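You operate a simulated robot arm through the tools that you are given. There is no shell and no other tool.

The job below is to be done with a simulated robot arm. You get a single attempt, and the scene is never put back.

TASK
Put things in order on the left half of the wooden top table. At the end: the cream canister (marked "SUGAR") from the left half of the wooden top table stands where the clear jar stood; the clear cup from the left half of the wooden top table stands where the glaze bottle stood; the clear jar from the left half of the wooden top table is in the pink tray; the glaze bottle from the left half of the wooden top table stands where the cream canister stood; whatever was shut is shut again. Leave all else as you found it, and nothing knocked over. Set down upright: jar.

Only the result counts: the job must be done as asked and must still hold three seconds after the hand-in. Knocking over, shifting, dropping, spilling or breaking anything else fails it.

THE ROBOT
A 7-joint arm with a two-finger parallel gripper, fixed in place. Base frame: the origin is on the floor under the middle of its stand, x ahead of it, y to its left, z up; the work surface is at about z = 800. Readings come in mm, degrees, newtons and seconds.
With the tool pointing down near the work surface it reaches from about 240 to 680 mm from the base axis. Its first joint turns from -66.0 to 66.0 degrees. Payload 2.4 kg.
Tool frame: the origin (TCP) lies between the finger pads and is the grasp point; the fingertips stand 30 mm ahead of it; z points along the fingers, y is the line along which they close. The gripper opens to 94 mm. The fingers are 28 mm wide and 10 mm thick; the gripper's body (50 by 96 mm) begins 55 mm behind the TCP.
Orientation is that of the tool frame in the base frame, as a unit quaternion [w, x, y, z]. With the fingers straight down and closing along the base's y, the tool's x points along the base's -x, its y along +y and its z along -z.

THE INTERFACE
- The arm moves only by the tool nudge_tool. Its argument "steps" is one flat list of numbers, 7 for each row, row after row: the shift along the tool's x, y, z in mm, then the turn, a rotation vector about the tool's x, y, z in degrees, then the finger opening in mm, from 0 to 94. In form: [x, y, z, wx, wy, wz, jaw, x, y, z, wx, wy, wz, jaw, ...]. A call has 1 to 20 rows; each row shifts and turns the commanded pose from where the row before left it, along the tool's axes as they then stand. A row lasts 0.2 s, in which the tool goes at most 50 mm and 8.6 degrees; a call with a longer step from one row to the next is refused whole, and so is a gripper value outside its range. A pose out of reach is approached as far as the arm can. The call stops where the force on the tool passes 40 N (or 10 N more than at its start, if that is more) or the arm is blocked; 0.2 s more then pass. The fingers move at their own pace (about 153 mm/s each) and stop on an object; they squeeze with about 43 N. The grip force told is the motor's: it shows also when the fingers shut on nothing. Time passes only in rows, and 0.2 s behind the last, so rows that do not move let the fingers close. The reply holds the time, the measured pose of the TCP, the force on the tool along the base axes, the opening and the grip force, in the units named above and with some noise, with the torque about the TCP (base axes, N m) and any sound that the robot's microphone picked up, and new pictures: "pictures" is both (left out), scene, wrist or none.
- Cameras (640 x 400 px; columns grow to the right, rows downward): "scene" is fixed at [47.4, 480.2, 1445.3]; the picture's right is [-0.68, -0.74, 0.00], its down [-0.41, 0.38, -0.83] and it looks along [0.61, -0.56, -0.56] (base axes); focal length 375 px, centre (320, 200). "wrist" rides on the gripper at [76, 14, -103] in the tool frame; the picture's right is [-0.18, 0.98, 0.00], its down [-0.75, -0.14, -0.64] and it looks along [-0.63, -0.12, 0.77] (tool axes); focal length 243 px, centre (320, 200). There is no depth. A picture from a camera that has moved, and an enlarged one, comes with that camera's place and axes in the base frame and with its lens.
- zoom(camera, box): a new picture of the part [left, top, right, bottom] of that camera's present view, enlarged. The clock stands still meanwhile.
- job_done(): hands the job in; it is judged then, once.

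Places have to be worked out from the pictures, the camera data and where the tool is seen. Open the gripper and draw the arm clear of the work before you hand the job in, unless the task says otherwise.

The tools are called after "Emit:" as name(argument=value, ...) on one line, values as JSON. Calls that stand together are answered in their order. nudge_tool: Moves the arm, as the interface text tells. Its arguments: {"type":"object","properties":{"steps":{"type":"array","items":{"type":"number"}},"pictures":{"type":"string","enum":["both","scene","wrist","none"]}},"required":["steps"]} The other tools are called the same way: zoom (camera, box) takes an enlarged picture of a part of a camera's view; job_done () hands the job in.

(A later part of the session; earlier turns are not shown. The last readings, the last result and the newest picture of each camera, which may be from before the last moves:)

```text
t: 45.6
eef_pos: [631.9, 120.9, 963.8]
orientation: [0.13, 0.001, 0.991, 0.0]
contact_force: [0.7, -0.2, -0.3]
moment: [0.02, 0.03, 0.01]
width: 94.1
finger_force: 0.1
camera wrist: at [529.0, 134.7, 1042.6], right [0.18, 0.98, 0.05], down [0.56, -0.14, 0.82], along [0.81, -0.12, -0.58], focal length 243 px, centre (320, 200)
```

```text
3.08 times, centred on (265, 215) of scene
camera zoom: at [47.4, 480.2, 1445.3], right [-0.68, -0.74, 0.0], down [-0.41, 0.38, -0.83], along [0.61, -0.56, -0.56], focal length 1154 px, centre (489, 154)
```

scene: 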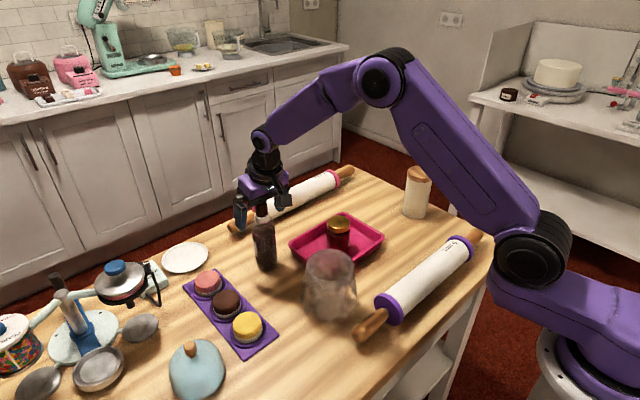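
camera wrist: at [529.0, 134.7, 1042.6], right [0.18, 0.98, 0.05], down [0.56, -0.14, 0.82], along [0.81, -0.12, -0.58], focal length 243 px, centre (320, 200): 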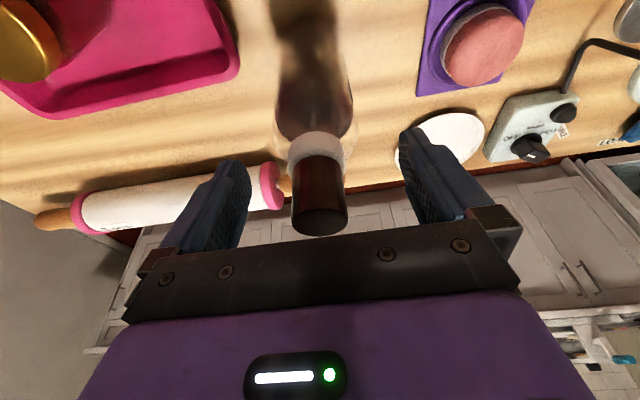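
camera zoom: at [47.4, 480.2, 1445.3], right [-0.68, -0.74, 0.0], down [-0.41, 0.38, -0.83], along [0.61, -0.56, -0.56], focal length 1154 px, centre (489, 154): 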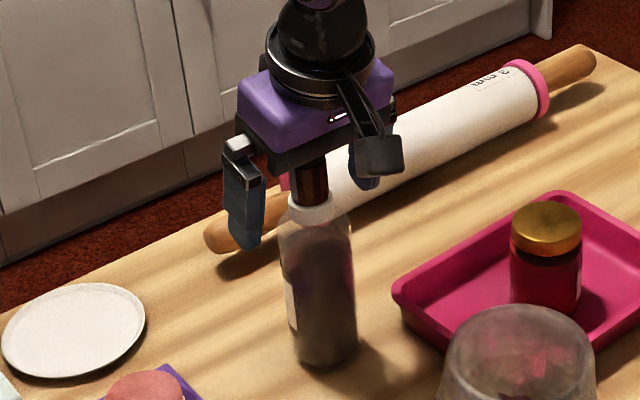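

The pads are level with the white collar and nothing is touched. I close on it.

Emit:
nudge_tool(steps=[0, 0, 0, 0, 0, 0, 60, 0, 0, 0, 0, 0, 0, 20, 0, 0, 0, 0, 0, 0, 20, 0, 0, 0, 0, 0, 0, 20], pictures="both")

Emit:
zoom(camera="wrist", box=[200, 20, 440, 260])

Emit:
zoom(camera="scene", box=[210, 150, 320, 280])

```text
t: 46.6
eef_pos: [631.3, 120.0, 964.3]
orientation: [0.132, 0.0, 0.991, 0.0]
contact_force: [-0.6, -1.7, 4.1]
moment: [0.09, 0.13, 0.0]
width: 43.0
finger_force: 42.6
camera wrist: at [529.1, 134.6, 1043.1], right [0.18, 0.98, 0.05], down [0.56, -0.14, 0.82], along [0.81, -0.12, -0.58], focal length 243 px, centre (320, 200)
```

scene: 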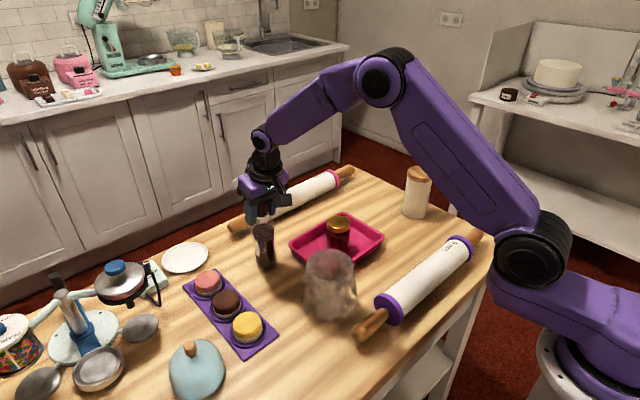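
wrist: 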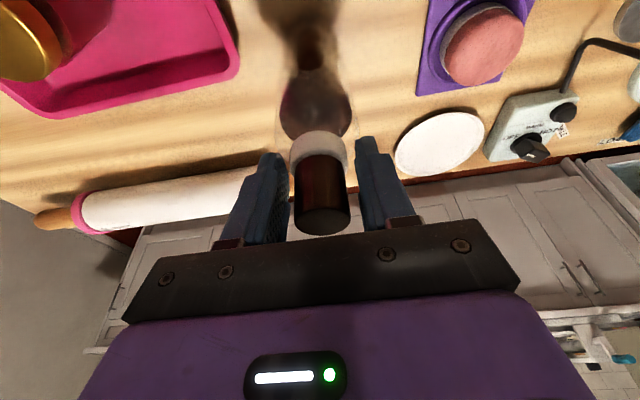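

```text
1.67 times, centred on (320, 140) of wrist
camera zoom: at [529.1, 134.6, 1043.1], right [0.18, 0.98, 0.05], down [0.56, -0.14, 0.82], along [0.81, -0.12, -0.58], focal length 404 px, centre (320, 300)
```

zoom: 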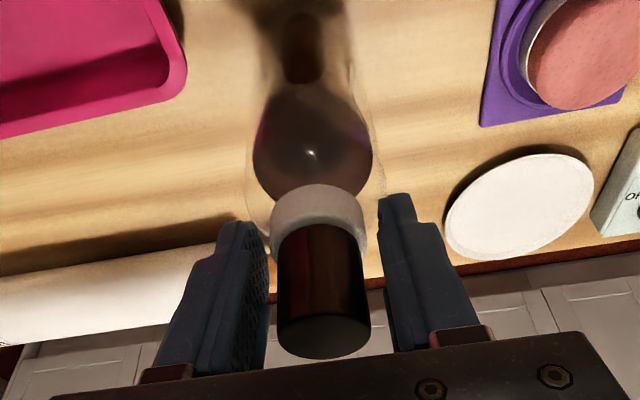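

```text
3.08 times, centred on (265, 215) of scene
camera zoom: at [47.3, 480.2, 1445.3], right [-0.68, -0.74, 0.0], down [-0.41, 0.38, -0.83], along [0.61, -0.56, -0.56], focal length 1154 px, centre (489, 154)
```

zoom: 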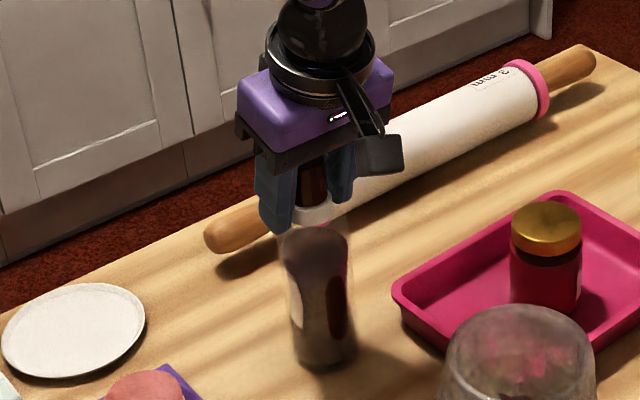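

The fingers stopped at 43 mm with a slight upward push, so the tips seem to bear on the sloped shoulder just under the collar. I open, rise 10 mm, and close again to sit on the collar itself.

Emit:
nudge_tool(steps=[0, 0, 0, 0, 0, 0, 60, 0, 0, 0, 0, 0, 0, 60, -2.6, 0, -9.66, 0, 0, 0, 60, 0, 0, 0, 0, 0, 0, 60, 0, 0, 0, 0, 0, 0, 20, 0, 0, 0, 0, 0, 0, 20, 0, 0, 0, 0, 0, 0, 20], pictures="both")

Emit:
zoom(camera="wrist", box=[200, 20, 440, 260])

Emit:
zoom(camera="scene", box=[210, 150, 320, 280])

```text
t: 48.2
eef_pos: [629.7, 120.7, 973.5]
orientation: [0.131, 0.0, 0.991, 0.0]
contact_force: [-0.9, 1.4, 1.5]
moment: [0.0, 0.05, 0.0]
width: 32.0
finger_force: 43.1
camera wrist: at [528.4, 134.2, 1053.0], right [0.18, 0.98, 0.05], down [0.56, -0.14, 0.82], along [0.81, -0.12, -0.58], focal length 243 px, centre (320, 200)
```

scene: 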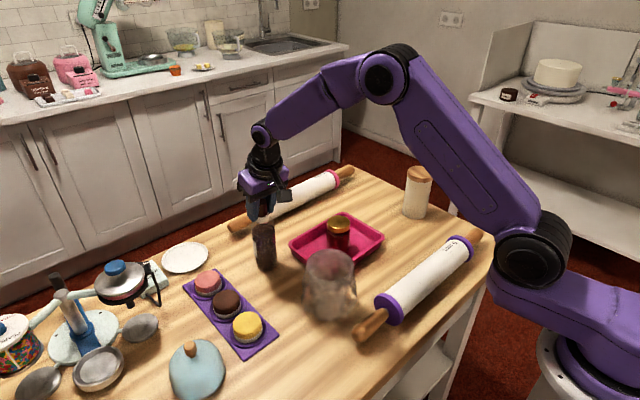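
wrist: 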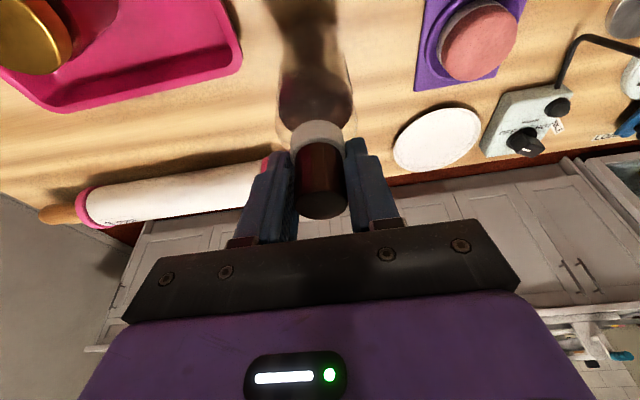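

```text
1.67 times, centred on (320, 140) of wrist
camera zoom: at [528.4, 134.2, 1053.0], right [0.18, 0.98, 0.05], down [0.56, -0.14, 0.82], along [0.81, -0.12, -0.58], focal length 404 px, centre (320, 300)
```

zoom: 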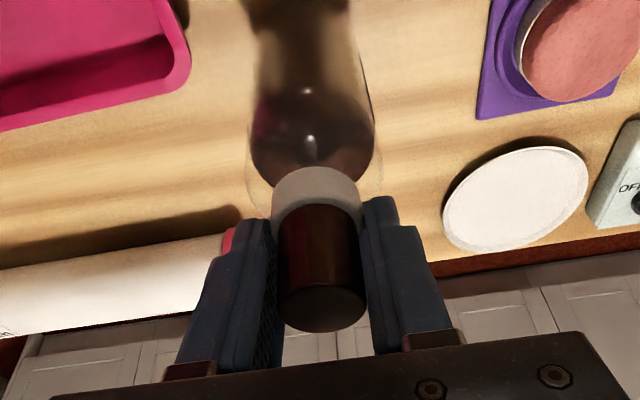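

```text
3.08 times, centred on (265, 215) of scene
camera zoom: at [47.4, 480.2, 1445.3], right [-0.68, -0.74, 0.0], down [-0.41, 0.38, -0.83], along [0.61, -0.56, -0.56], focal length 1154 px, centre (489, 154)
```

zoom: 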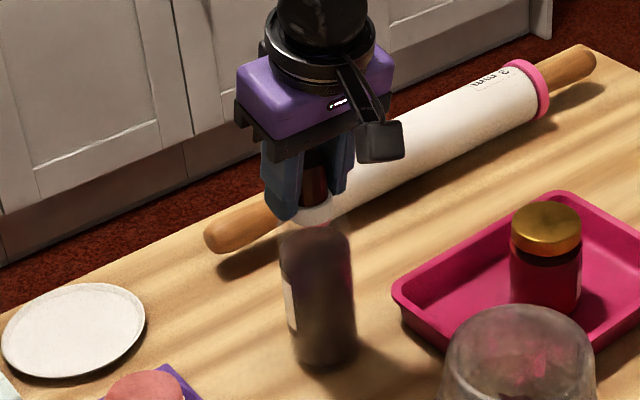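

The width is 32 mm here, right at the collar's top edge. A grip on the straight cap alone gives full pad contact, so I open, rise 9 mm more, and close on the cap.

Emit:
nudge_tool(steps=[0, 0, 0, 0, 0, 0, 50, 0, 0, 0, 0, 0, 0, 50, -2.33, 0, -8.7, 0, 0, 0, 50, 0, 0, 0, 0, 0, 0, 50, 0, 0, 0, 0, 0, 0, 10, 0, 0, 0, 0, 0, 0, 10, 0, 0, 0, 0, 0, 0, 10], pictures="both")

Emit:
zoom(camera="wrist", box=[200, 20, 440, 260])

Emit:
zoom(camera="scene", box=[210, 150, 320, 280])

```text
t: 49.8
eef_pos: [630.6, 121.4, 983.8]
orientation: [0.133, 0.001, 0.991, -0.001]
contact_force: [-2.0, 1.1, 9.9]
moment: [0.18, -0.13, -0.02]
width: 24.7
finger_force: 42.9
camera wrist: at [529.0, 134.3, 1063.3], right [0.18, 0.98, 0.05], down [0.56, -0.14, 0.82], along [0.81, -0.12, -0.57], focal length 243 px, centre (320, 200)
```

scene: 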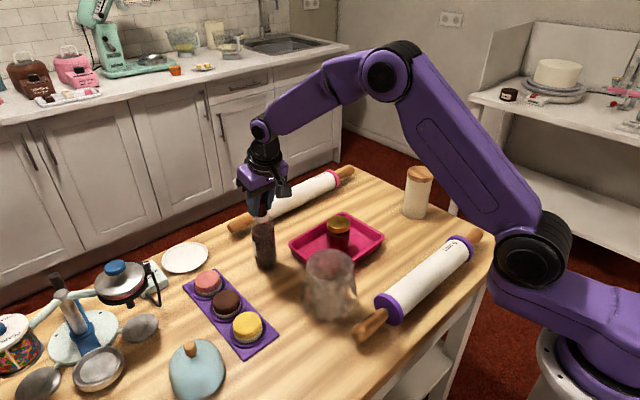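
wrist: 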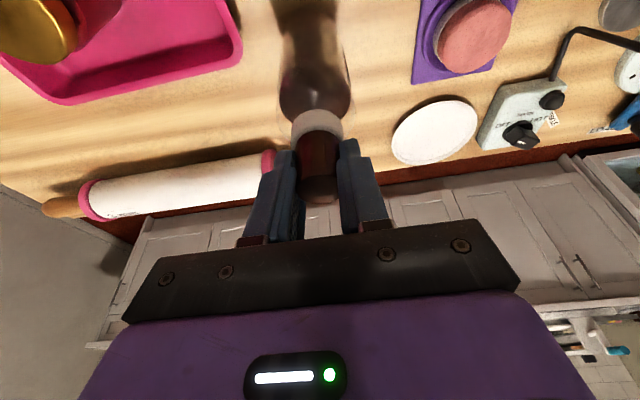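

```text
1.67 times, centred on (320, 140) of wrist
camera zoom: at [529.0, 134.3, 1063.3], right [0.18, 0.98, 0.05], down [0.56, -0.14, 0.82], along [0.81, -0.12, -0.57], focal length 404 px, centre (320, 300)
```

zoom: 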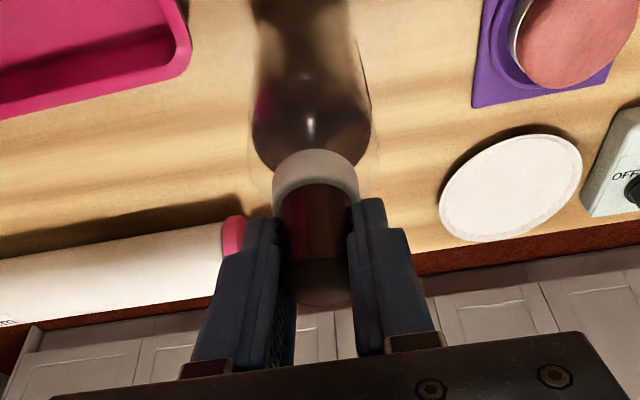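

```text
3.08 times, centred on (265, 215) of scene
camera zoom: at [47.2, 480.2, 1445.3], right [-0.68, -0.74, 0.0], down [-0.41, 0.38, -0.83], along [0.61, -0.56, -0.56], focal length 1154 px, centre (489, 154)
```

zoom: 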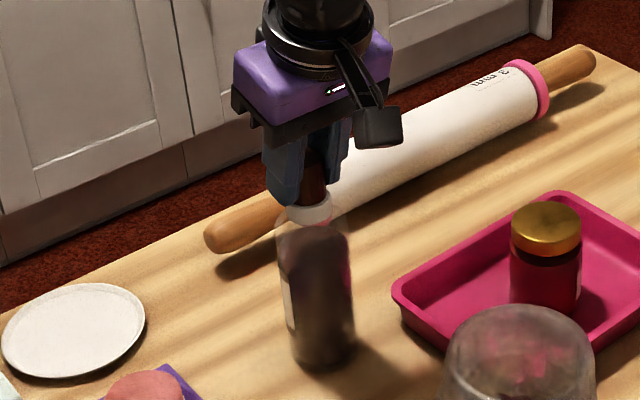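

Width 24.7 mm is the cap, but a 10 N upward push suggests the fingertips ride on the collar's top. I open, rise 5 mm and close once more for a clean cap grip.

Emit:
nudge_tool(steps=[0, 0, 0, 0, 0, 0, 50, 0, 0, 0, 0, 0, 0, 50, -1.3, 0, -4.83, 0, 0, 0, 50, 0, 0, 0, 0, 0, 0, 50, 0, 0, 0, 0, 0, 0, 10, 0, 0, 0, 0, 0, 0, 10, 0, 0, 0, 0, 0, 0, 10], pictures="both")

Emit:
zoom(camera="scene", box=[210, 150, 320, 280])

```text
t: 51.4
eef_pos: [628.9, 120.2, 988.6]
orientation: [0.131, -0.001, 0.991, 0.0]
contact_force: [-1.3, 0.8, -0.1]
moment: [-0.01, 0.0, 0.01]
width: 23.4
finger_force: 42.4
camera wrist: at [527.7, 134.5, 1067.0], right [0.18, 0.98, 0.05], down [0.56, -0.14, 0.82], along [0.81, -0.12, -0.58], focal length 243 px, centre (320, 200)
```

scene: 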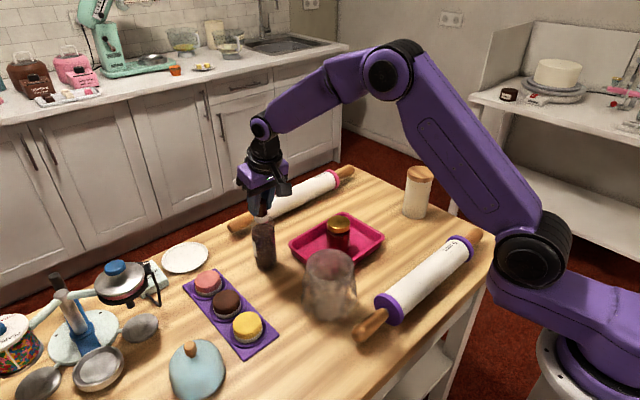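
wrist: 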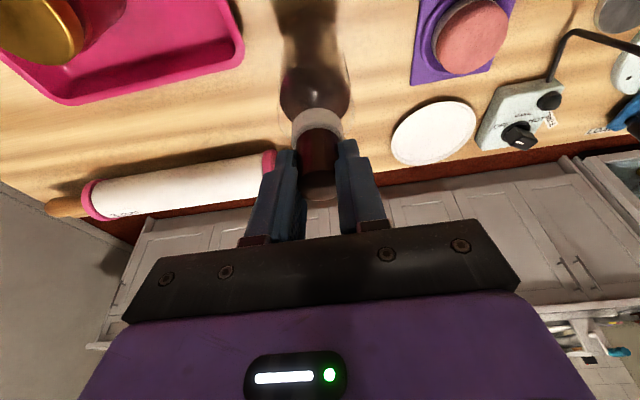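

```text
3.08 times, centred on (265, 215) of scene
camera zoom: at [47.4, 480.2, 1445.3], right [-0.68, -0.74, 0.0], down [-0.41, 0.38, -0.83], along [0.61, -0.56, -0.56], focal length 1154 px, centre (489, 154)
```

zoom: 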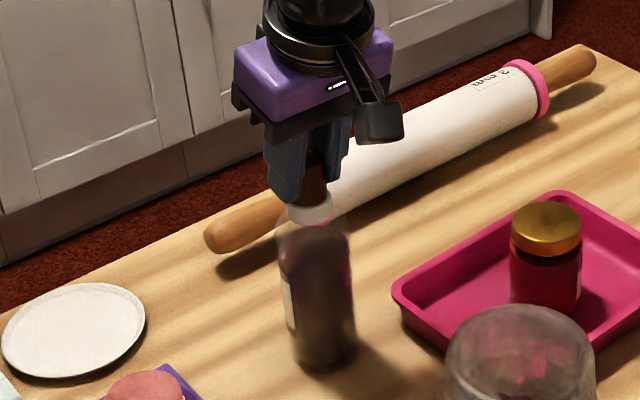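

Clean grip now: 23.4 mm and no residual force. I test with a 5 mm lift.

Emit:
nudge_tool(steps=[-0.52, 0, -1.93, 0, 0, 0, 10, -0.78, 0, -2.9, 0, 0, 0, 10, 0, 0, 0, 0, 0, 0, 10], pictures="both")

Emit:
zoom(camera="scene", box=[210, 150, 320, 280])

Emit:
zoom(camera="wrist", box=[200, 20, 440, 260])

```text
t: 52.2
eef_pos: [629.4, 118.9, 993.4]
orientation: [0.13, 0.0, 0.991, 0.0]
contact_force: [0.4, 1.0, -2.1]
moment: [0.0, 0.02, -0.03]
width: 23.0
finger_force: 43.6
camera wrist: at [528.5, 133.4, 1071.3], right [0.18, 0.98, 0.05], down [0.56, -0.14, 0.81], along [0.81, -0.12, -0.58], focal length 243 px, centre (320, 200)
```

scene: 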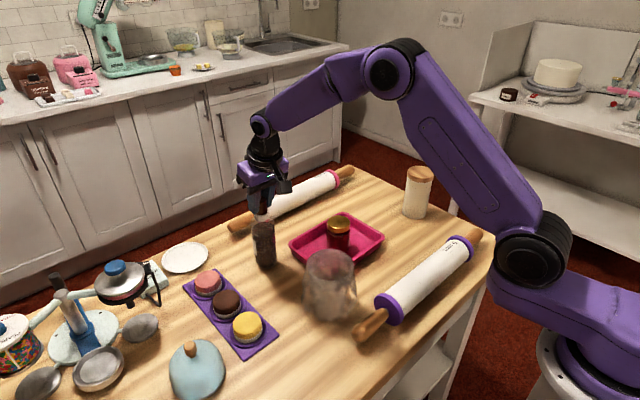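
wrist: 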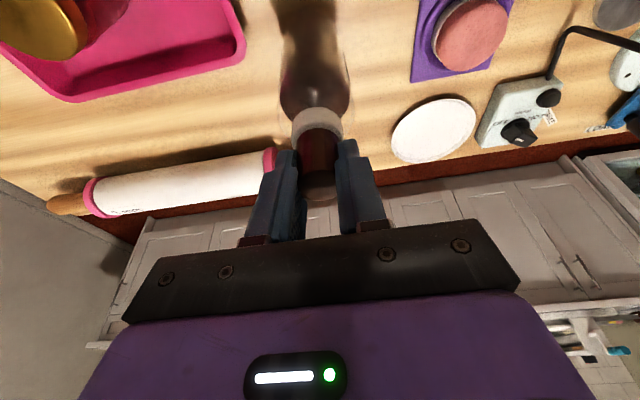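

```text
3.08 times, centred on (265, 215) of scene
camera zoom: at [47.5, 480.2, 1445.3], right [-0.68, -0.74, 0.0], down [-0.41, 0.38, -0.83], along [0.61, -0.56, -0.56], focal length 1154 px, centre (489, 154)
```

zoom: 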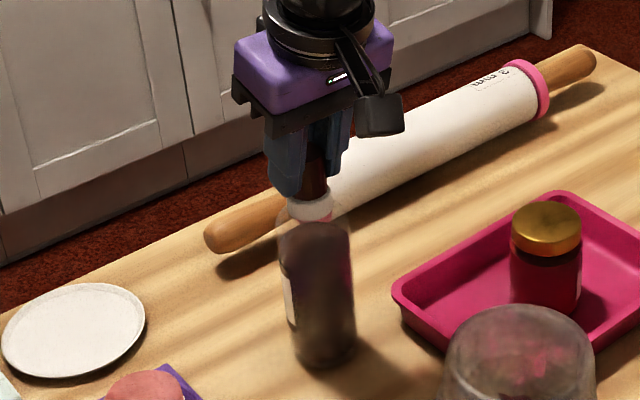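

```text
1.67 times, centred on (320, 140) of wrist
camera zoom: at [528.5, 133.4, 1071.3], right [0.18, 0.98, 0.05], down [0.56, -0.14, 0.81], along [0.81, -0.12, -0.58], focal length 404 px, centre (320, 300)
```

zoom: 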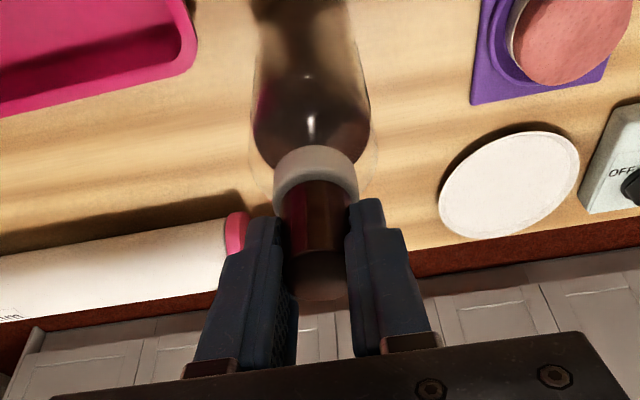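

About 2 N is carried, but I can't yet tell whether the whole bottle rose. I lift 10 mm more and look again.

Emit:
nudge_tool(steps=[-1.3, 0, -4.83, 0, 0, 0, 10, -1.3, 0, -4.83, 0, 0, 0, 10, 0, 0, 0, 0, 0, 0, 10], pictures="both")

Emit:
zoom(camera="scene", box=[210, 150, 320, 280])

Emit:
zoom(camera="wrist", box=[200, 20, 440, 260])

```text
t: 53.0
eef_pos: [630.1, 119.0, 1002.4]
orientation: [0.131, 0.0, 0.991, -0.001]
contact_force: [0.2, -0.5, -3.2]
moment: [0.03, -0.01, 0.0]
width: 22.9
finger_force: 43.0
camera wrist: at [528.0, 132.7, 1081.4], right [0.18, 0.98, 0.05], down [0.56, -0.14, 0.82], along [0.81, -0.12, -0.58], focal length 243 px, centre (320, 200)
```

scene: 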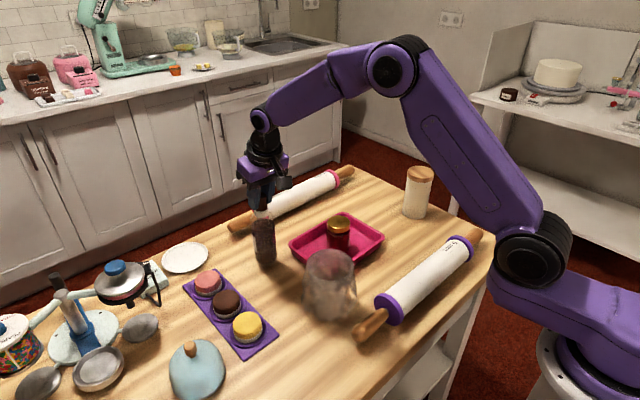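
wrist: 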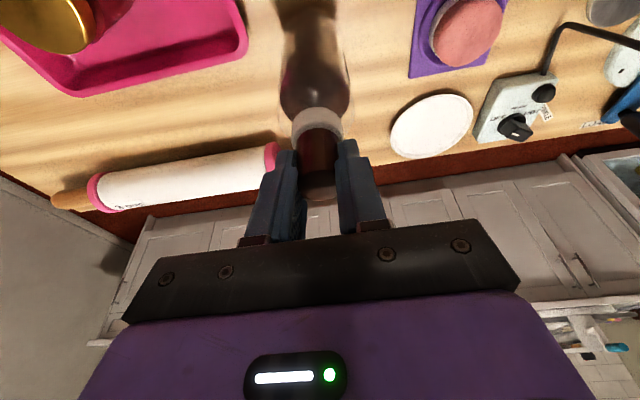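

```text
3.08 times, centred on (265, 215) of scene
camera zoom: at [47.5, 480.2, 1445.3], right [-0.68, -0.74, 0.0], down [-0.41, 0.38, -0.83], along [0.61, -0.56, -0.56], focal length 1154 px, centre (489, 154)
```

zoom: 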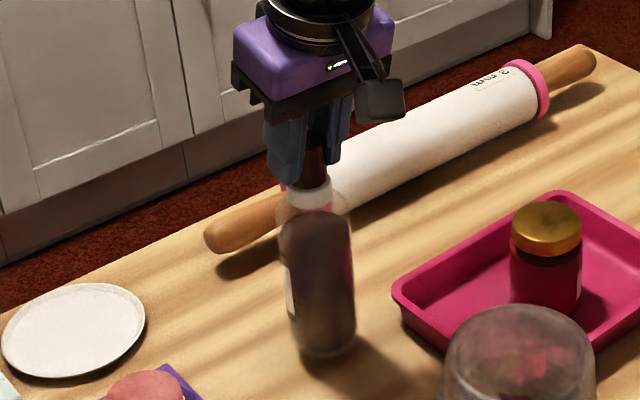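

```text
1.67 times, centred on (320, 140) of wrist
camera zoom: at [528.0, 132.7, 1081.4], right [0.18, 0.98, 0.05], down [0.56, -0.14, 0.82], along [0.81, -0.12, -0.58], focal length 404 px, centre (320, 300)
```

zoom: 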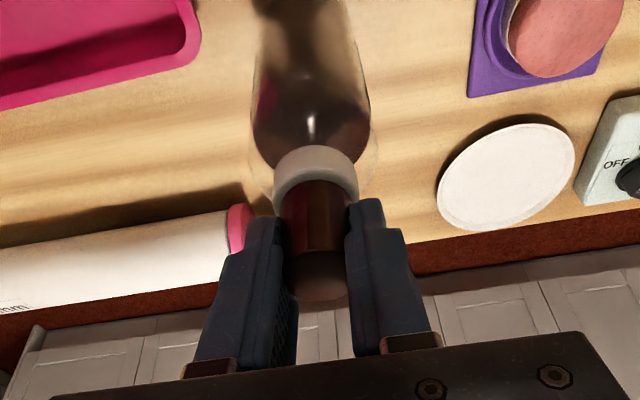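

The whole bottle is off the table and hangs straight. I lift it about 55 mm more, then carry it in −y past the tray.

Emit:
nudge_tool(steps=[-4, 0, -15, 0, 0, 0, 10, -5.2, 0, -19.3, 0, 0, 0, 10, -5, 0, -18.8, 0, 0, 0, 10, 0, -10, 0, 0, 0, 0, 10, 0, -22, 0, 0, 0, 0, 10, 0, -30, 0, 0, 0, 0, 10, 0, -30, 0, 0, 0, 0, 10, 0, -30, 0, 0, 0, 0, 10, 0, -30, 0, 0, 0, 0, 10, 0, -30, 0, 0, 0, 0, 10, 0, -22, 0, 0, 0, 0, 10, 0, -10, 0, 0, 0, 0, 10, 0, 0, 0, 0, 0, 0, 10], pictures="both")

```text
t: 55.8
eef_pos: [628.6, -92.0, 1054.3]
orientation: [0.13, -0.002, 0.991, 0.001]
contact_force: [-0.2, -0.6, -3.1]
moment: [0.01, 0.01, -0.02]
width: 22.9
finger_force: 43.1
camera wrist: at [527.6, -79.2, 1133.5], right [0.18, 0.98, 0.05], down [0.56, -0.14, 0.82], along [0.81, -0.12, -0.58], focal length 243 px, centre (320, 200)
```

scene: 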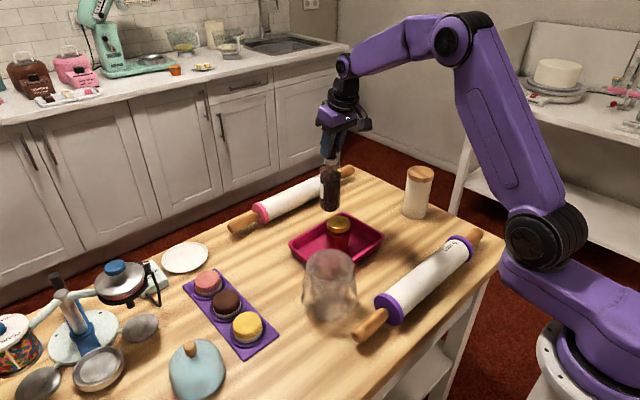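
wrist: 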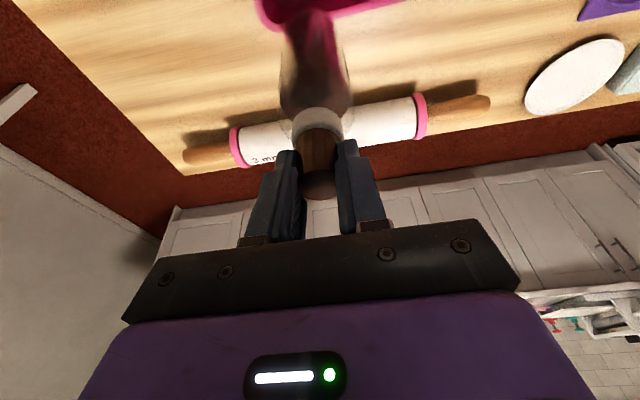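

The bottle is past the tray and hanging straight. I carry on to the canister's old place at about (643.5,-280), coming down 30 mm on the way.

Emit:
nudge_tool(steps=[-0.3, -12, 2, 0, 0, 0, 10, -0.7, -25, 4.3, 0, 0, 0, 10, -0.8, -30, 5.2, 0, 0, 0, 10, -0.8, -30, 5.2, 0, 0, 0, 10, -0.8, -30, 5.2, 0, 0, 0, 10, -0.8, -30, 5.2, 0, 0, 0, 10, -0.5, -19, 3.3, 0, 0, 0, 10, -0.3, -10, 2, 0, 0, 0, 10, 0, 0, 0, 0, 0, 0, 10, 0, 0, 0, 0, 0, 0, 10], pictures="both")

Emit:
zoom(camera="scene", box=[320, 90, 440, 220])

```text
t: 58.0
eef_pos: [641.8, -278.7, 1026.9]
orientation: [0.131, -0.001, 0.991, 0.0]
contact_force: [0.7, 0.5, -2.8]
moment: [0.0, 0.04, -0.02]
width: 23.0
finger_force: 43.5
camera wrist: at [540.5, -265.1, 1105.6], right [0.18, 0.98, 0.05], down [0.56, -0.14, 0.82], along [0.81, -0.12, -0.58], focal length 243 px, centre (320, 200)
```

scene: 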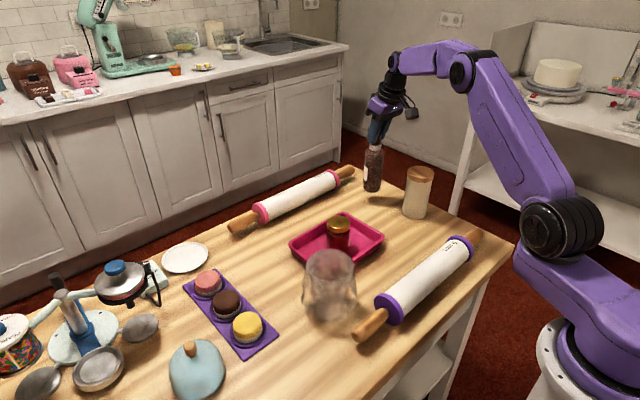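
wrist: 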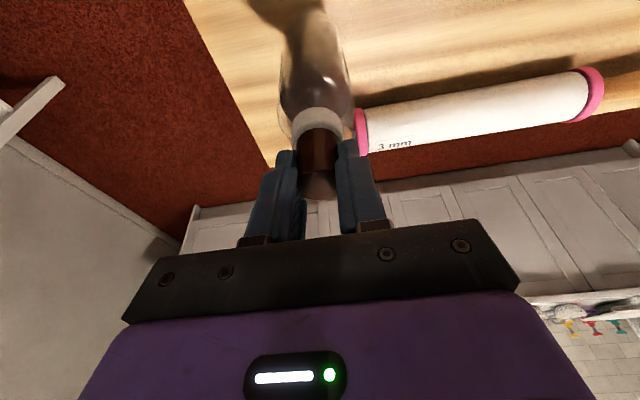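

```text
3.08 times, centred on (380, 155) of scene
camera zoom: at [47.5, 480.2, 1445.3], right [-0.68, -0.74, 0.0], down [-0.41, 0.38, -0.83], along [0.61, -0.56, -0.56], focal length 1154 px, centre (135, 338)
```

zoom: 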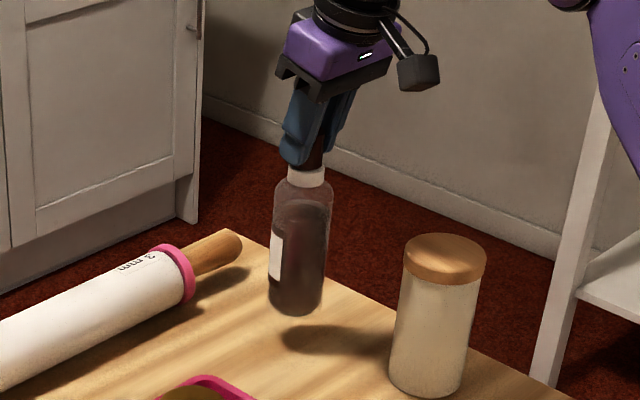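

The bottle hangs over the canister's old spot. I lower 33 mm, then feel for the table.

Emit:
nudge_tool(steps=[2.6, 0, 9.66, 0, 0, 0, 10, 3.6, 0, 13.5, 0, 0, 0, 10, 2.3, 0, 8.7, 0, 0, 0, 10, 0, 0, 0, 0, 0, 0, 10, 0, 0, 0, 0, 0, 0, 10], pictures="none")

Emit:
nudge_tool(steps=[0.39, 0, 1.45, 0, 0, 0, 10, 0, 0, 0, 0, 0, 0, 10], pictures="none")

Emit:
nudge_tool(steps=[0.26, 0, 0.97, 0, 0, 0, 10, 0, 0, 0, 0, 0, 0, 10], pictures="scene")

```text
t: 59.2
eef_pos: [641.4, -279.8, 993.9]
orientation: [0.13, 0.0, 0.992, 0.0]
contact_force: [-0.1, 0.6, -2.1]
moment: [-0.02, 0.01, 0.03]
width: 23.2
finger_force: 42.2
```

```text
t: 59.8
eef_pos: [640.8, -280.2, 992.1]
orientation: [0.131, 0.0, 0.991, 0.0]
contact_force: [-0.1, -0.7, -2.1]
moment: [-0.01, -0.03, 0.0]
width: 23.1
finger_force: 42.6
```

```text
t: 60.4
eef_pos: [641.0, -280.0, 990.4]
orientation: [0.13, 0.0, 0.992, -0.001]
contact_force: [-0.2, 0.1, -2.8]
moment: [-0.02, 0.0, 0.01]
width: 23.1
finger_force: 42.9
```

scene: 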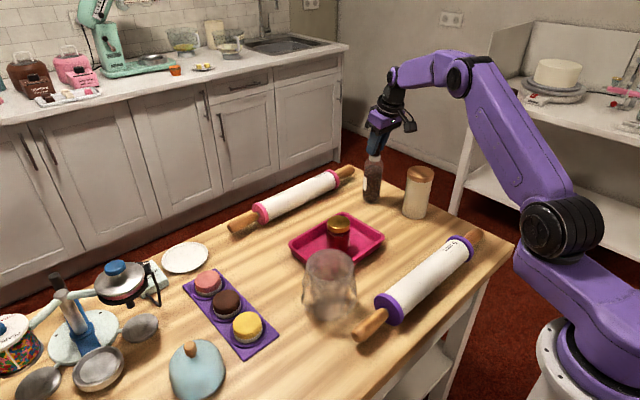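

Still free at z≈990; I nudge 2 mm forward while lowering 1 mm, then continue down.

Emit:
nudge_tool(steps=[-1.67, 0, 1.48, 0, 0, 0, 10, 0, 0, 0, 0, 0, 0, 10], pictures="none")

Emit:
nudge_tool(steps=[0.26, 0, 0.97, 0, 0, 0, 10, 0, 0, 0, 0, 0, 0, 10], pictures="none")

Emit:
nudge_tool(steps=[0.26, 0, 0.97, 0, 0, 0, 10, 0, 0, 0, 0, 0, 0, 10], pictures="none")

```text
t: 61.0
eef_pos: [644.2, -280.2, 991.4]
orientation: [0.131, -0.001, 0.991, -0.001]
contact_force: [0.7, 0.5, -2.4]
moment: [0.01, 0.01, 0.0]
width: 23.0
finger_force: 43.4
```

```text
t: 61.6
eef_pos: [645.0, -280.0, 989.3]
orientation: [0.13, 0.0, 0.992, 0.0]
contact_force: [-1.3, -0.3, -1.6]
moment: [0.03, -0.02, 0.02]
width: 23.2
finger_force: 43.0
```

```text
t: 62.2
eef_pos: [644.9, -279.4, 988.7]
orientation: [0.13, 0.0, 0.991, 0.0]
contact_force: [0.6, -0.2, -1.4]
moment: [-0.03, 0.0, 0.03]
width: 24.1
finger_force: 43.5
```

The width grew slightly and the load dropped, suggesting the bottle has touched down. I check with pictures.

Emit:
nudge_tool(steps=[0, 0, 0, 0, 0, 0, 10], pictures="both")

Emit:
zoom(camera="scene", box=[330, 110, 430, 220])

Emit:
zoom(camera="wrist", box=[200, 0, 440, 240])

```text
t: 62.6
eef_pos: [643.7, -280.3, 989.0]
orientation: [0.131, 0.0, 0.991, 0.0]
contact_force: [1.2, 0.5, -1.4]
moment: [-0.06, -0.07, 0.01]
width: 23.8
finger_force: 43.6
camera wrist: at [542.7, -266.4, 1068.2], right [0.18, 0.98, 0.05], down [0.56, -0.14, 0.82], along [0.81, -0.12, -0.58], focal length 243 px, centre (320, 200)
```

scene: 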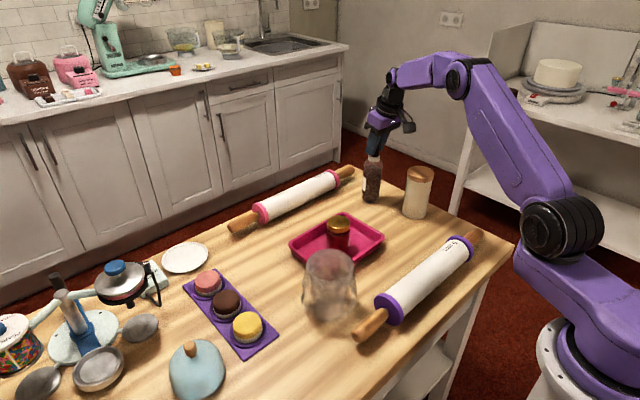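
wrist: 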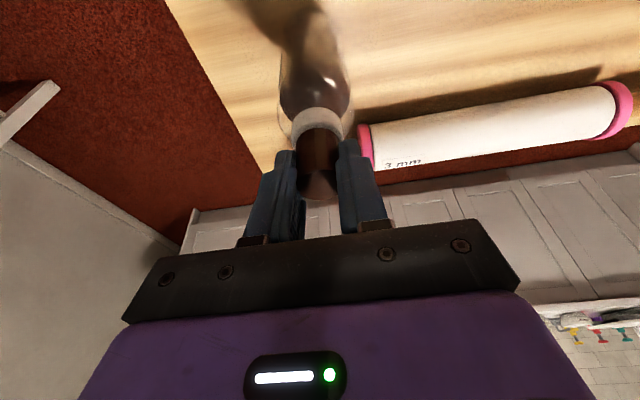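

```text
3.64 times, centred on (380, 165) of scene
camera zoom: at [47.5, 480.2, 1445.3], right [-0.68, -0.74, 0.0], down [-0.41, 0.38, -0.83], along [0.61, -0.56, -0.56], focal length 1364 px, centre (102, 327)
```

zoom: 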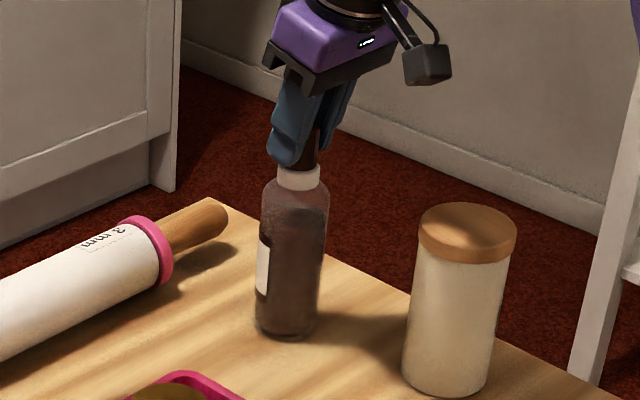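

```text
1.67 times, centred on (320, 120) of wrist
camera zoom: at [542.7, -266.4, 1068.2], right [0.18, 0.98, 0.05], down [0.56, -0.14, 0.82], along [0.81, -0.12, -0.58], focal length 404 px, centre (320, 333)
```

zoom: 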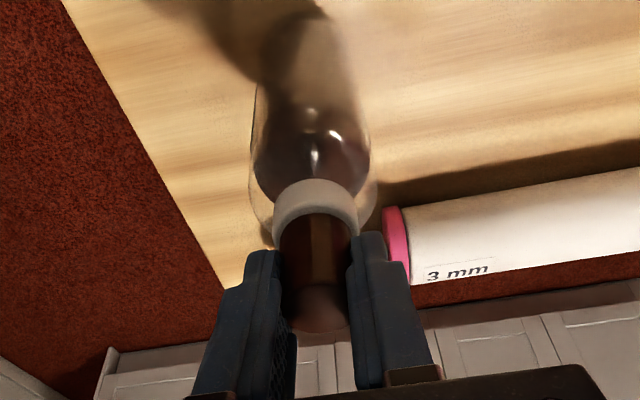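

The bottle looks upright and its base lines up with the canister's old pixel position. I lower another millimetre to confirm the table contact.

Emit:
nudge_tool(steps=[0.26, 0, 0.97, 0, 0, 0, 10, 0, 0, 0, 0, 0, 0, 10], pictures="none")

Emit:
nudge_tool(steps=[0.26, 0, 0.97, 0, 0, 0, 10, 0, 0, 0, 0, 0, 0, 10], pictures="none")

```text
t: 63.2
eef_pos: [645.4, -279.4, 988.4]
orientation: [0.132, 0.0, 0.991, -0.001]
contact_force: [1.2, -0.4, 1.8]
moment: [-0.05, -0.09, -0.02]
width: 24.3
finger_force: 43.5
```

```text
t: 63.8
eef_pos: [643.0, -280.2, 986.8]
orientation: [0.132, -0.001, 0.991, 0.0]
contact_force: [-0.2, -0.7, 8.4]
moment: [0.03, 0.06, 0.01]
width: 24.2
finger_force: 42.9
```

Firm contact now (8 N push). I ease off half a millimetre and open slowly.

Emit:
nudge_tool(steps=[-0.13, 0, -0.5, 0, 0, 0, 10, 0, 0, 0, 0, 0, 0, 30, 0, 0, 0, 0, 0, 0, 45, 0, 0, 0, 0, 0, 0, 60, 0, 0, 0, 0, 0, 0, 60], pictures="both")

Emit:
zoom(camera="scene", box=[330, 110, 430, 220])

```text
t: 65.0
eef_pos: [643.6, -279.6, 987.3]
orientation: [0.131, 0.0, 0.991, 0.0]
contact_force: [0.4, -0.2, -1.2]
moment: [0.03, 0.0, -0.02]
width: 60.2
finger_force: 0.0
camera wrist: at [542.3, -266.9, 1066.5], right [0.18, 0.98, 0.05], down [0.56, -0.14, 0.82], along [0.81, -0.12, -0.58], focal length 243 px, centre (320, 200)
```

scene: 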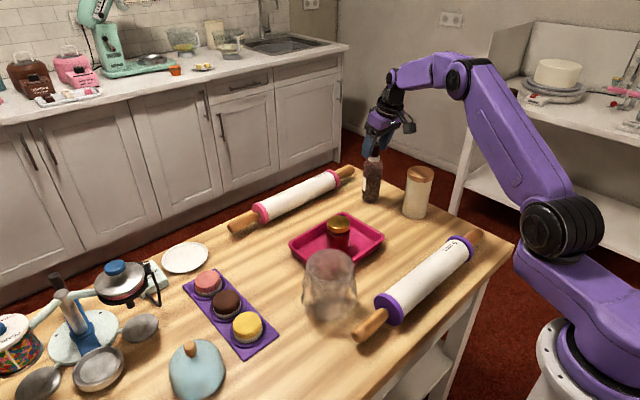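
wrist: 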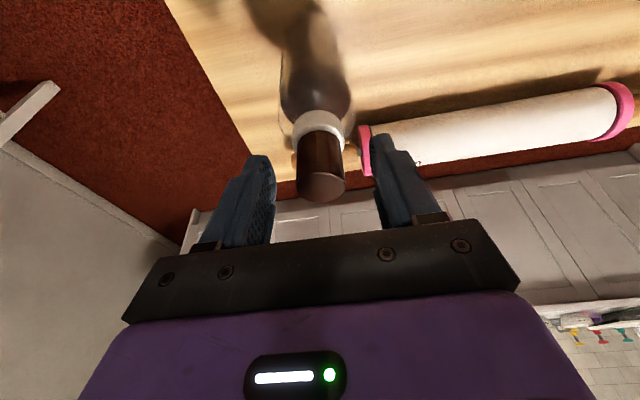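

```text
3.64 times, centred on (380, 165) of scene
camera zoom: at [47.4, 480.2, 1445.3], right [-0.68, -0.74, 0.0], down [-0.41, 0.38, -0.83], along [0.61, -0.56, -0.56], focal length 1364 px, centre (102, 327)
```

zoom: 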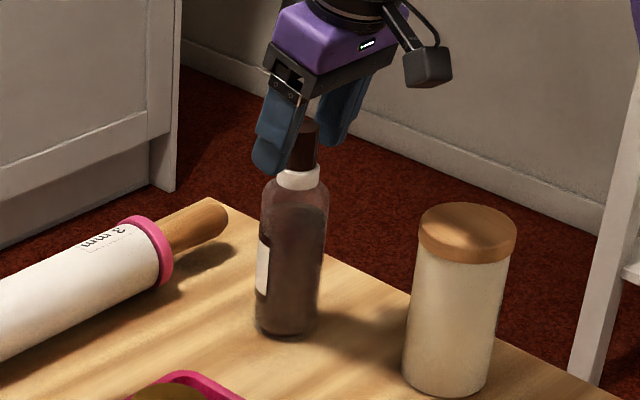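

The bottle stands free on the canister's old place. I withdraw upward and back toward the robot.

Emit:
nudge_tool(steps=[-2.6, 0, -9.66, 0, 0, 0, 75, -5.2, 0, -19.3, 0, 0, 0, 94, -5.2, 0, -19.3, 0, 0, 0, 94, 10, 0, -20, 0, 0, 0, 94, 30, 0, -8, 0, 0, 0, 94, 30, 0, -8, 0, 0, 0, 94, 0, 0, 0, 0, 0, 0, 94], pictures="both")

Emit:
zoom(camera="scene", box=[330, 110, 430, 220])

```text
t: 66.6
eef_pos: [571.0, -277.5, 1056.8]
orientation: [0.131, -0.001, 0.991, 0.0]
contact_force: [-0.3, -0.8, -0.8]
moment: [0.0, 0.01, -0.02]
width: 93.8
finger_force: 0.1
camera wrist: at [470.1, -265.1, 1135.4], right [0.18, 0.98, 0.05], down [0.56, -0.14, 0.82], along [0.81, -0.12, -0.58], focal length 243 px, centre (320, 200)
```

scene: 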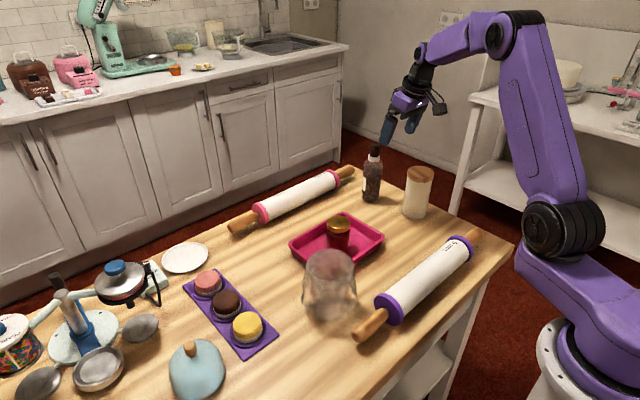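
wrist: 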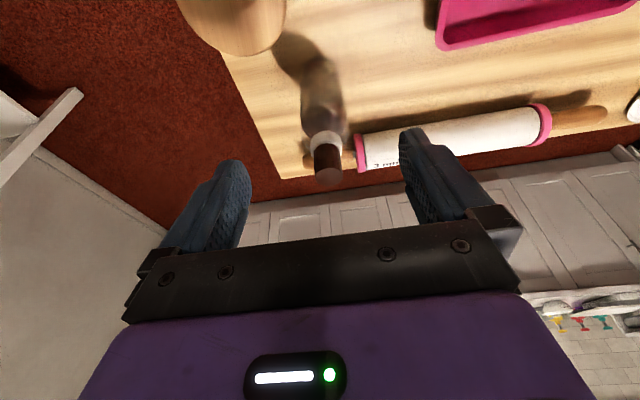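

```text
3.64 times, centred on (380, 165) of scene
camera zoom: at [47.4, 480.2, 1445.3], right [-0.68, -0.74, 0.0], down [-0.41, 0.38, -0.83], along [0.61, -0.56, -0.56], focal length 1364 px, centre (102, 327)
```

zoom: 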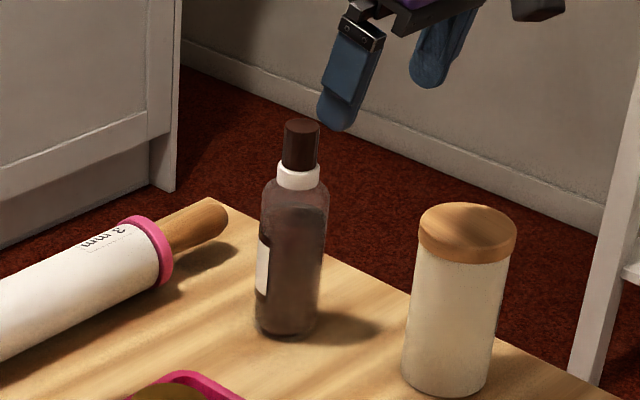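

Bottle is fine. I turn the tool back to vertical and move above the cup, near (424,104), to study its rim.

Emit:
nudge_tool(steps=[0, 0, 0, 0, 7.5, 0, 94, 0, 0, 0, 0, 7.5, 0, 94, 8, 20, 0, 0, 0, 0, 94, 15, 38, 0, 0, 0, 0, 94, 16, 42, 0, 0, 0, 0, 94, 16, 42, 0, 0, 0, 0, 94, 16, 42, 0, 0, 0, 0, 94, 16, 42, 0, 0, 0, 0, 94, 16, 42, 0, 0, 0, 0, 94, 16, 42, 0, 0, 0, 0, 94, 14, 36, 0, 0, 0, 0, 94, 10, 26, 0, 0, 0, 0, 94, 4, 10, 0, 0, 0, 0, 94, 0, 0, 0, 0, 0, 0, 94, 0, 0, 0, 0, 0, 0, 94], pictures="both")

Emit:
zoom(camera="wrist", box=[200, 0, 440, 230])

Emit:
zoom(camera="scene", box=[270, 150, 390, 340])

```text
t: 69.8
eef_pos: [419.5, 101.0, 1055.1]
orientation: [0.001, 0.001, 1.0, -0.001]
contact_force: [-0.8, 0.1, 0.6]
moment: [-0.01, -0.04, 0.03]
width: 93.6
finger_force: 0.0
camera wrist: at [342.3, 114.7, 1156.9], right [0.18, 0.98, 0.0], down [0.75, -0.14, 0.64], along [0.63, -0.12, -0.77], focal length 243 px, centre (320, 200)
```

scene: 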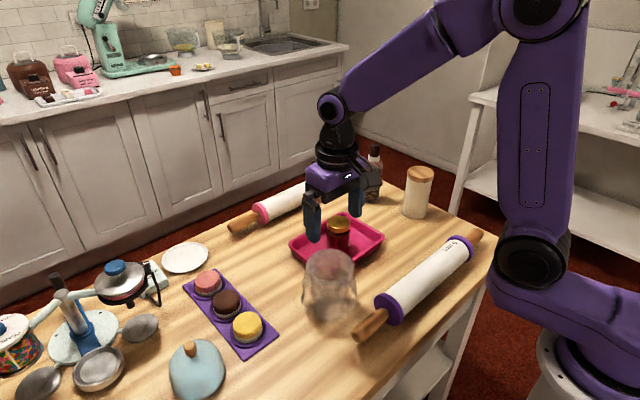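
wrist: 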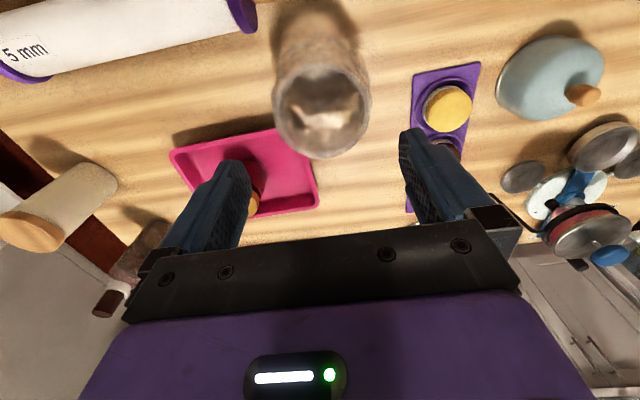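

```text
1.74 times, centred on (320, 115) of wrist
camera zoom: at [342.3, 114.7, 1156.9], right [0.18, 0.98, 0.0], down [0.75, -0.14, 0.64], along [0.63, -0.12, -0.77], focal length 422 px, centre (320, 348)
```

zoom: 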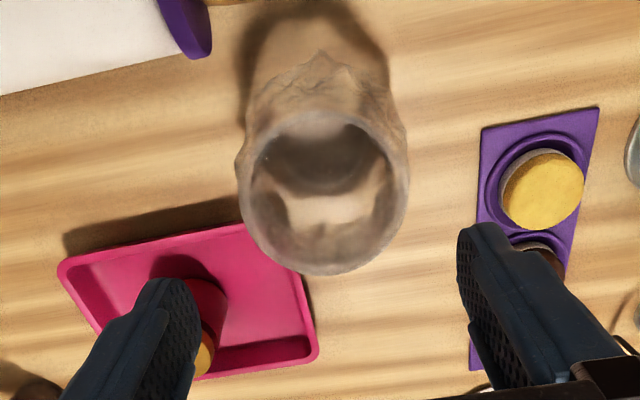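

```text
2.11 times, centred on (330, 245) of scene
camera zoom: at [47.4, 480.2, 1445.3], right [-0.68, -0.74, 0.0], down [-0.41, 0.38, -0.83], along [0.61, -0.56, -0.56], focal length 790 px, centre (299, 105)
```

zoom: 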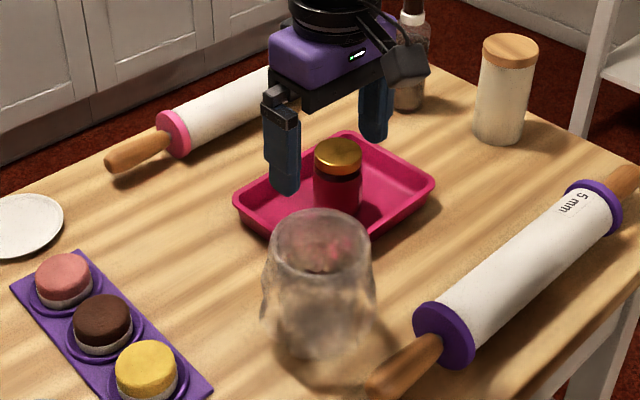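

The cup's rim centre reads near (421,101), about 92–95 mm across, too wide to straddle. Before pinching its wall I want a side view of the wall's slope, so I back off, tilt 40° and lower the camera on the robot side.

Emit:
nudge_tool(steps=[30, -3, 0, 0, 0, 0, 94, 40, -4, 0, 0, 0, 0, 94, 22, -3, 0, 0, 0, 0, 94, 0, 0, 0, 0, -8, 0, 94, 0, 0, 0, 0, -8, 0, 94, 0, 0, 0, 0, -8, 0, 94, 0, 0, 0, 0, -8, 0, 94, 0, 0, 0, 0, -8, 0, 94, 20, 0, 24, 0, 0, 0, 94, 20, 0, 24, 0, 0, 0, 94, 20, 0, 24, 0, 0, 0, 94, 0, 0, 0, 0, 0, 0, 94, 0, 0, 0, 0, 0, 0, 94], pictures="both")

Emit:
zoom(camera="wrist", box=[200, 20, 440, 240])

```text
t: 72.6
eef_pos: [327.0, 91.0, 960.1]
orientation: [0.342, 0.0, 0.94, 0.0]
contact_force: [0.1, 0.7, 0.4]
moment: [0.01, 0.0, -0.02]
width: 93.8
finger_force: 0.0
camera wrist: at [202.2, 104.6, 988.7], right [0.14, 0.98, 0.12], down [0.16, -0.14, 0.98], along [0.98, -0.12, -0.18], focal length 243 px, centre (320, 200)
```

scene: 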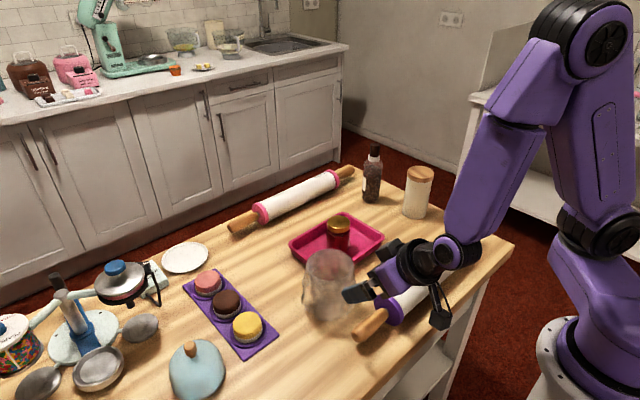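
wrist: 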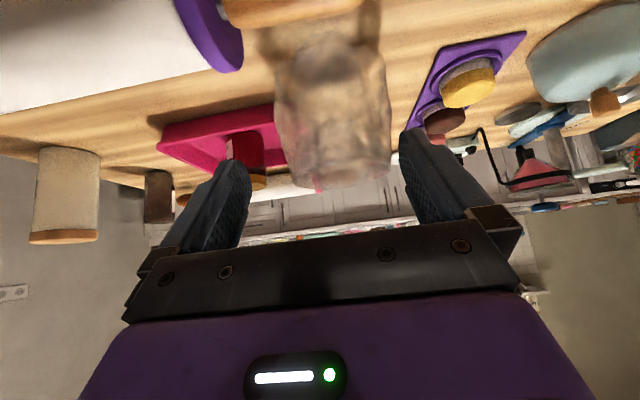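

```text
1.82 times, centred on (320, 130) of wrist
camera zoom: at [202.2, 104.6, 988.7], right [0.14, 0.98, 0.12], down [0.16, -0.14, 0.98], along [0.98, -0.12, -0.18], focal length 441 px, centre (320, 327)
```

zoom: 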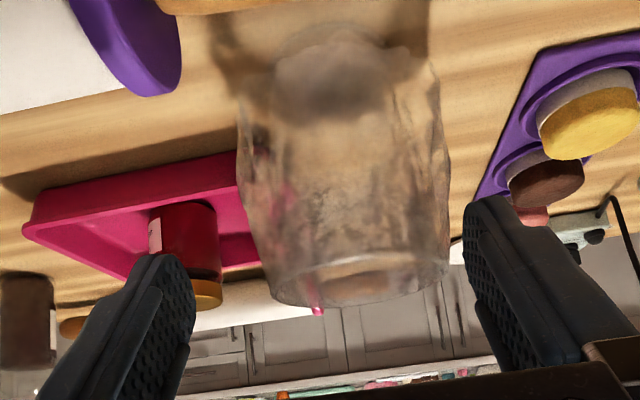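

This side view shows an inner tapered vessel with a wavy outer outline. I zoom in more to understand the wall.

Emit:
zoom(camera="wrist", box=[250, 20, 400, 200])

Emit:
zoom(camera="scene", box=[295, 235, 365, 335])

```text
2.22 times, centred on (325, 110) of wrist
camera zoom: at [202.2, 104.6, 988.7], right [0.14, 0.98, 0.12], down [0.16, -0.14, 0.98], along [0.98, -0.12, -0.18], focal length 539 px, centre (309, 400)
```

zoom: 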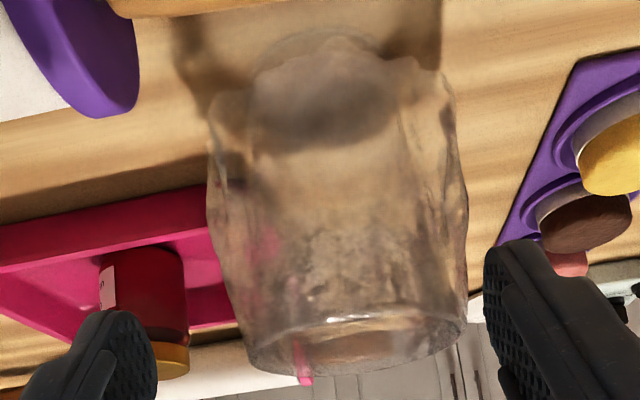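

```text
4.00 times, centred on (330, 285) of scene
camera zoom: at [47.4, 480.2, 1445.3], right [-0.68, -0.74, 0.0], down [-0.41, 0.38, -0.83], along [0.61, -0.56, -0.56], focal length 1500 px, centre (280, -140)
```

zoom: 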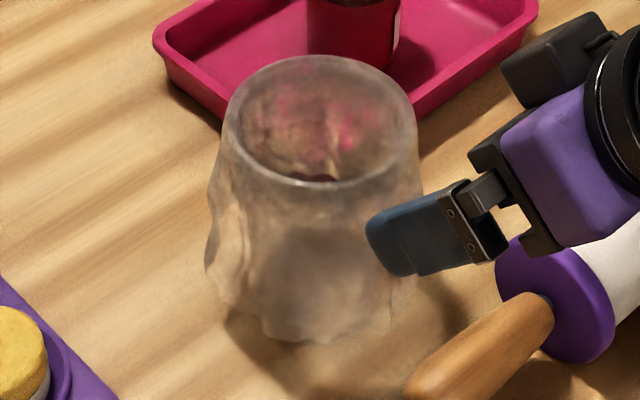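

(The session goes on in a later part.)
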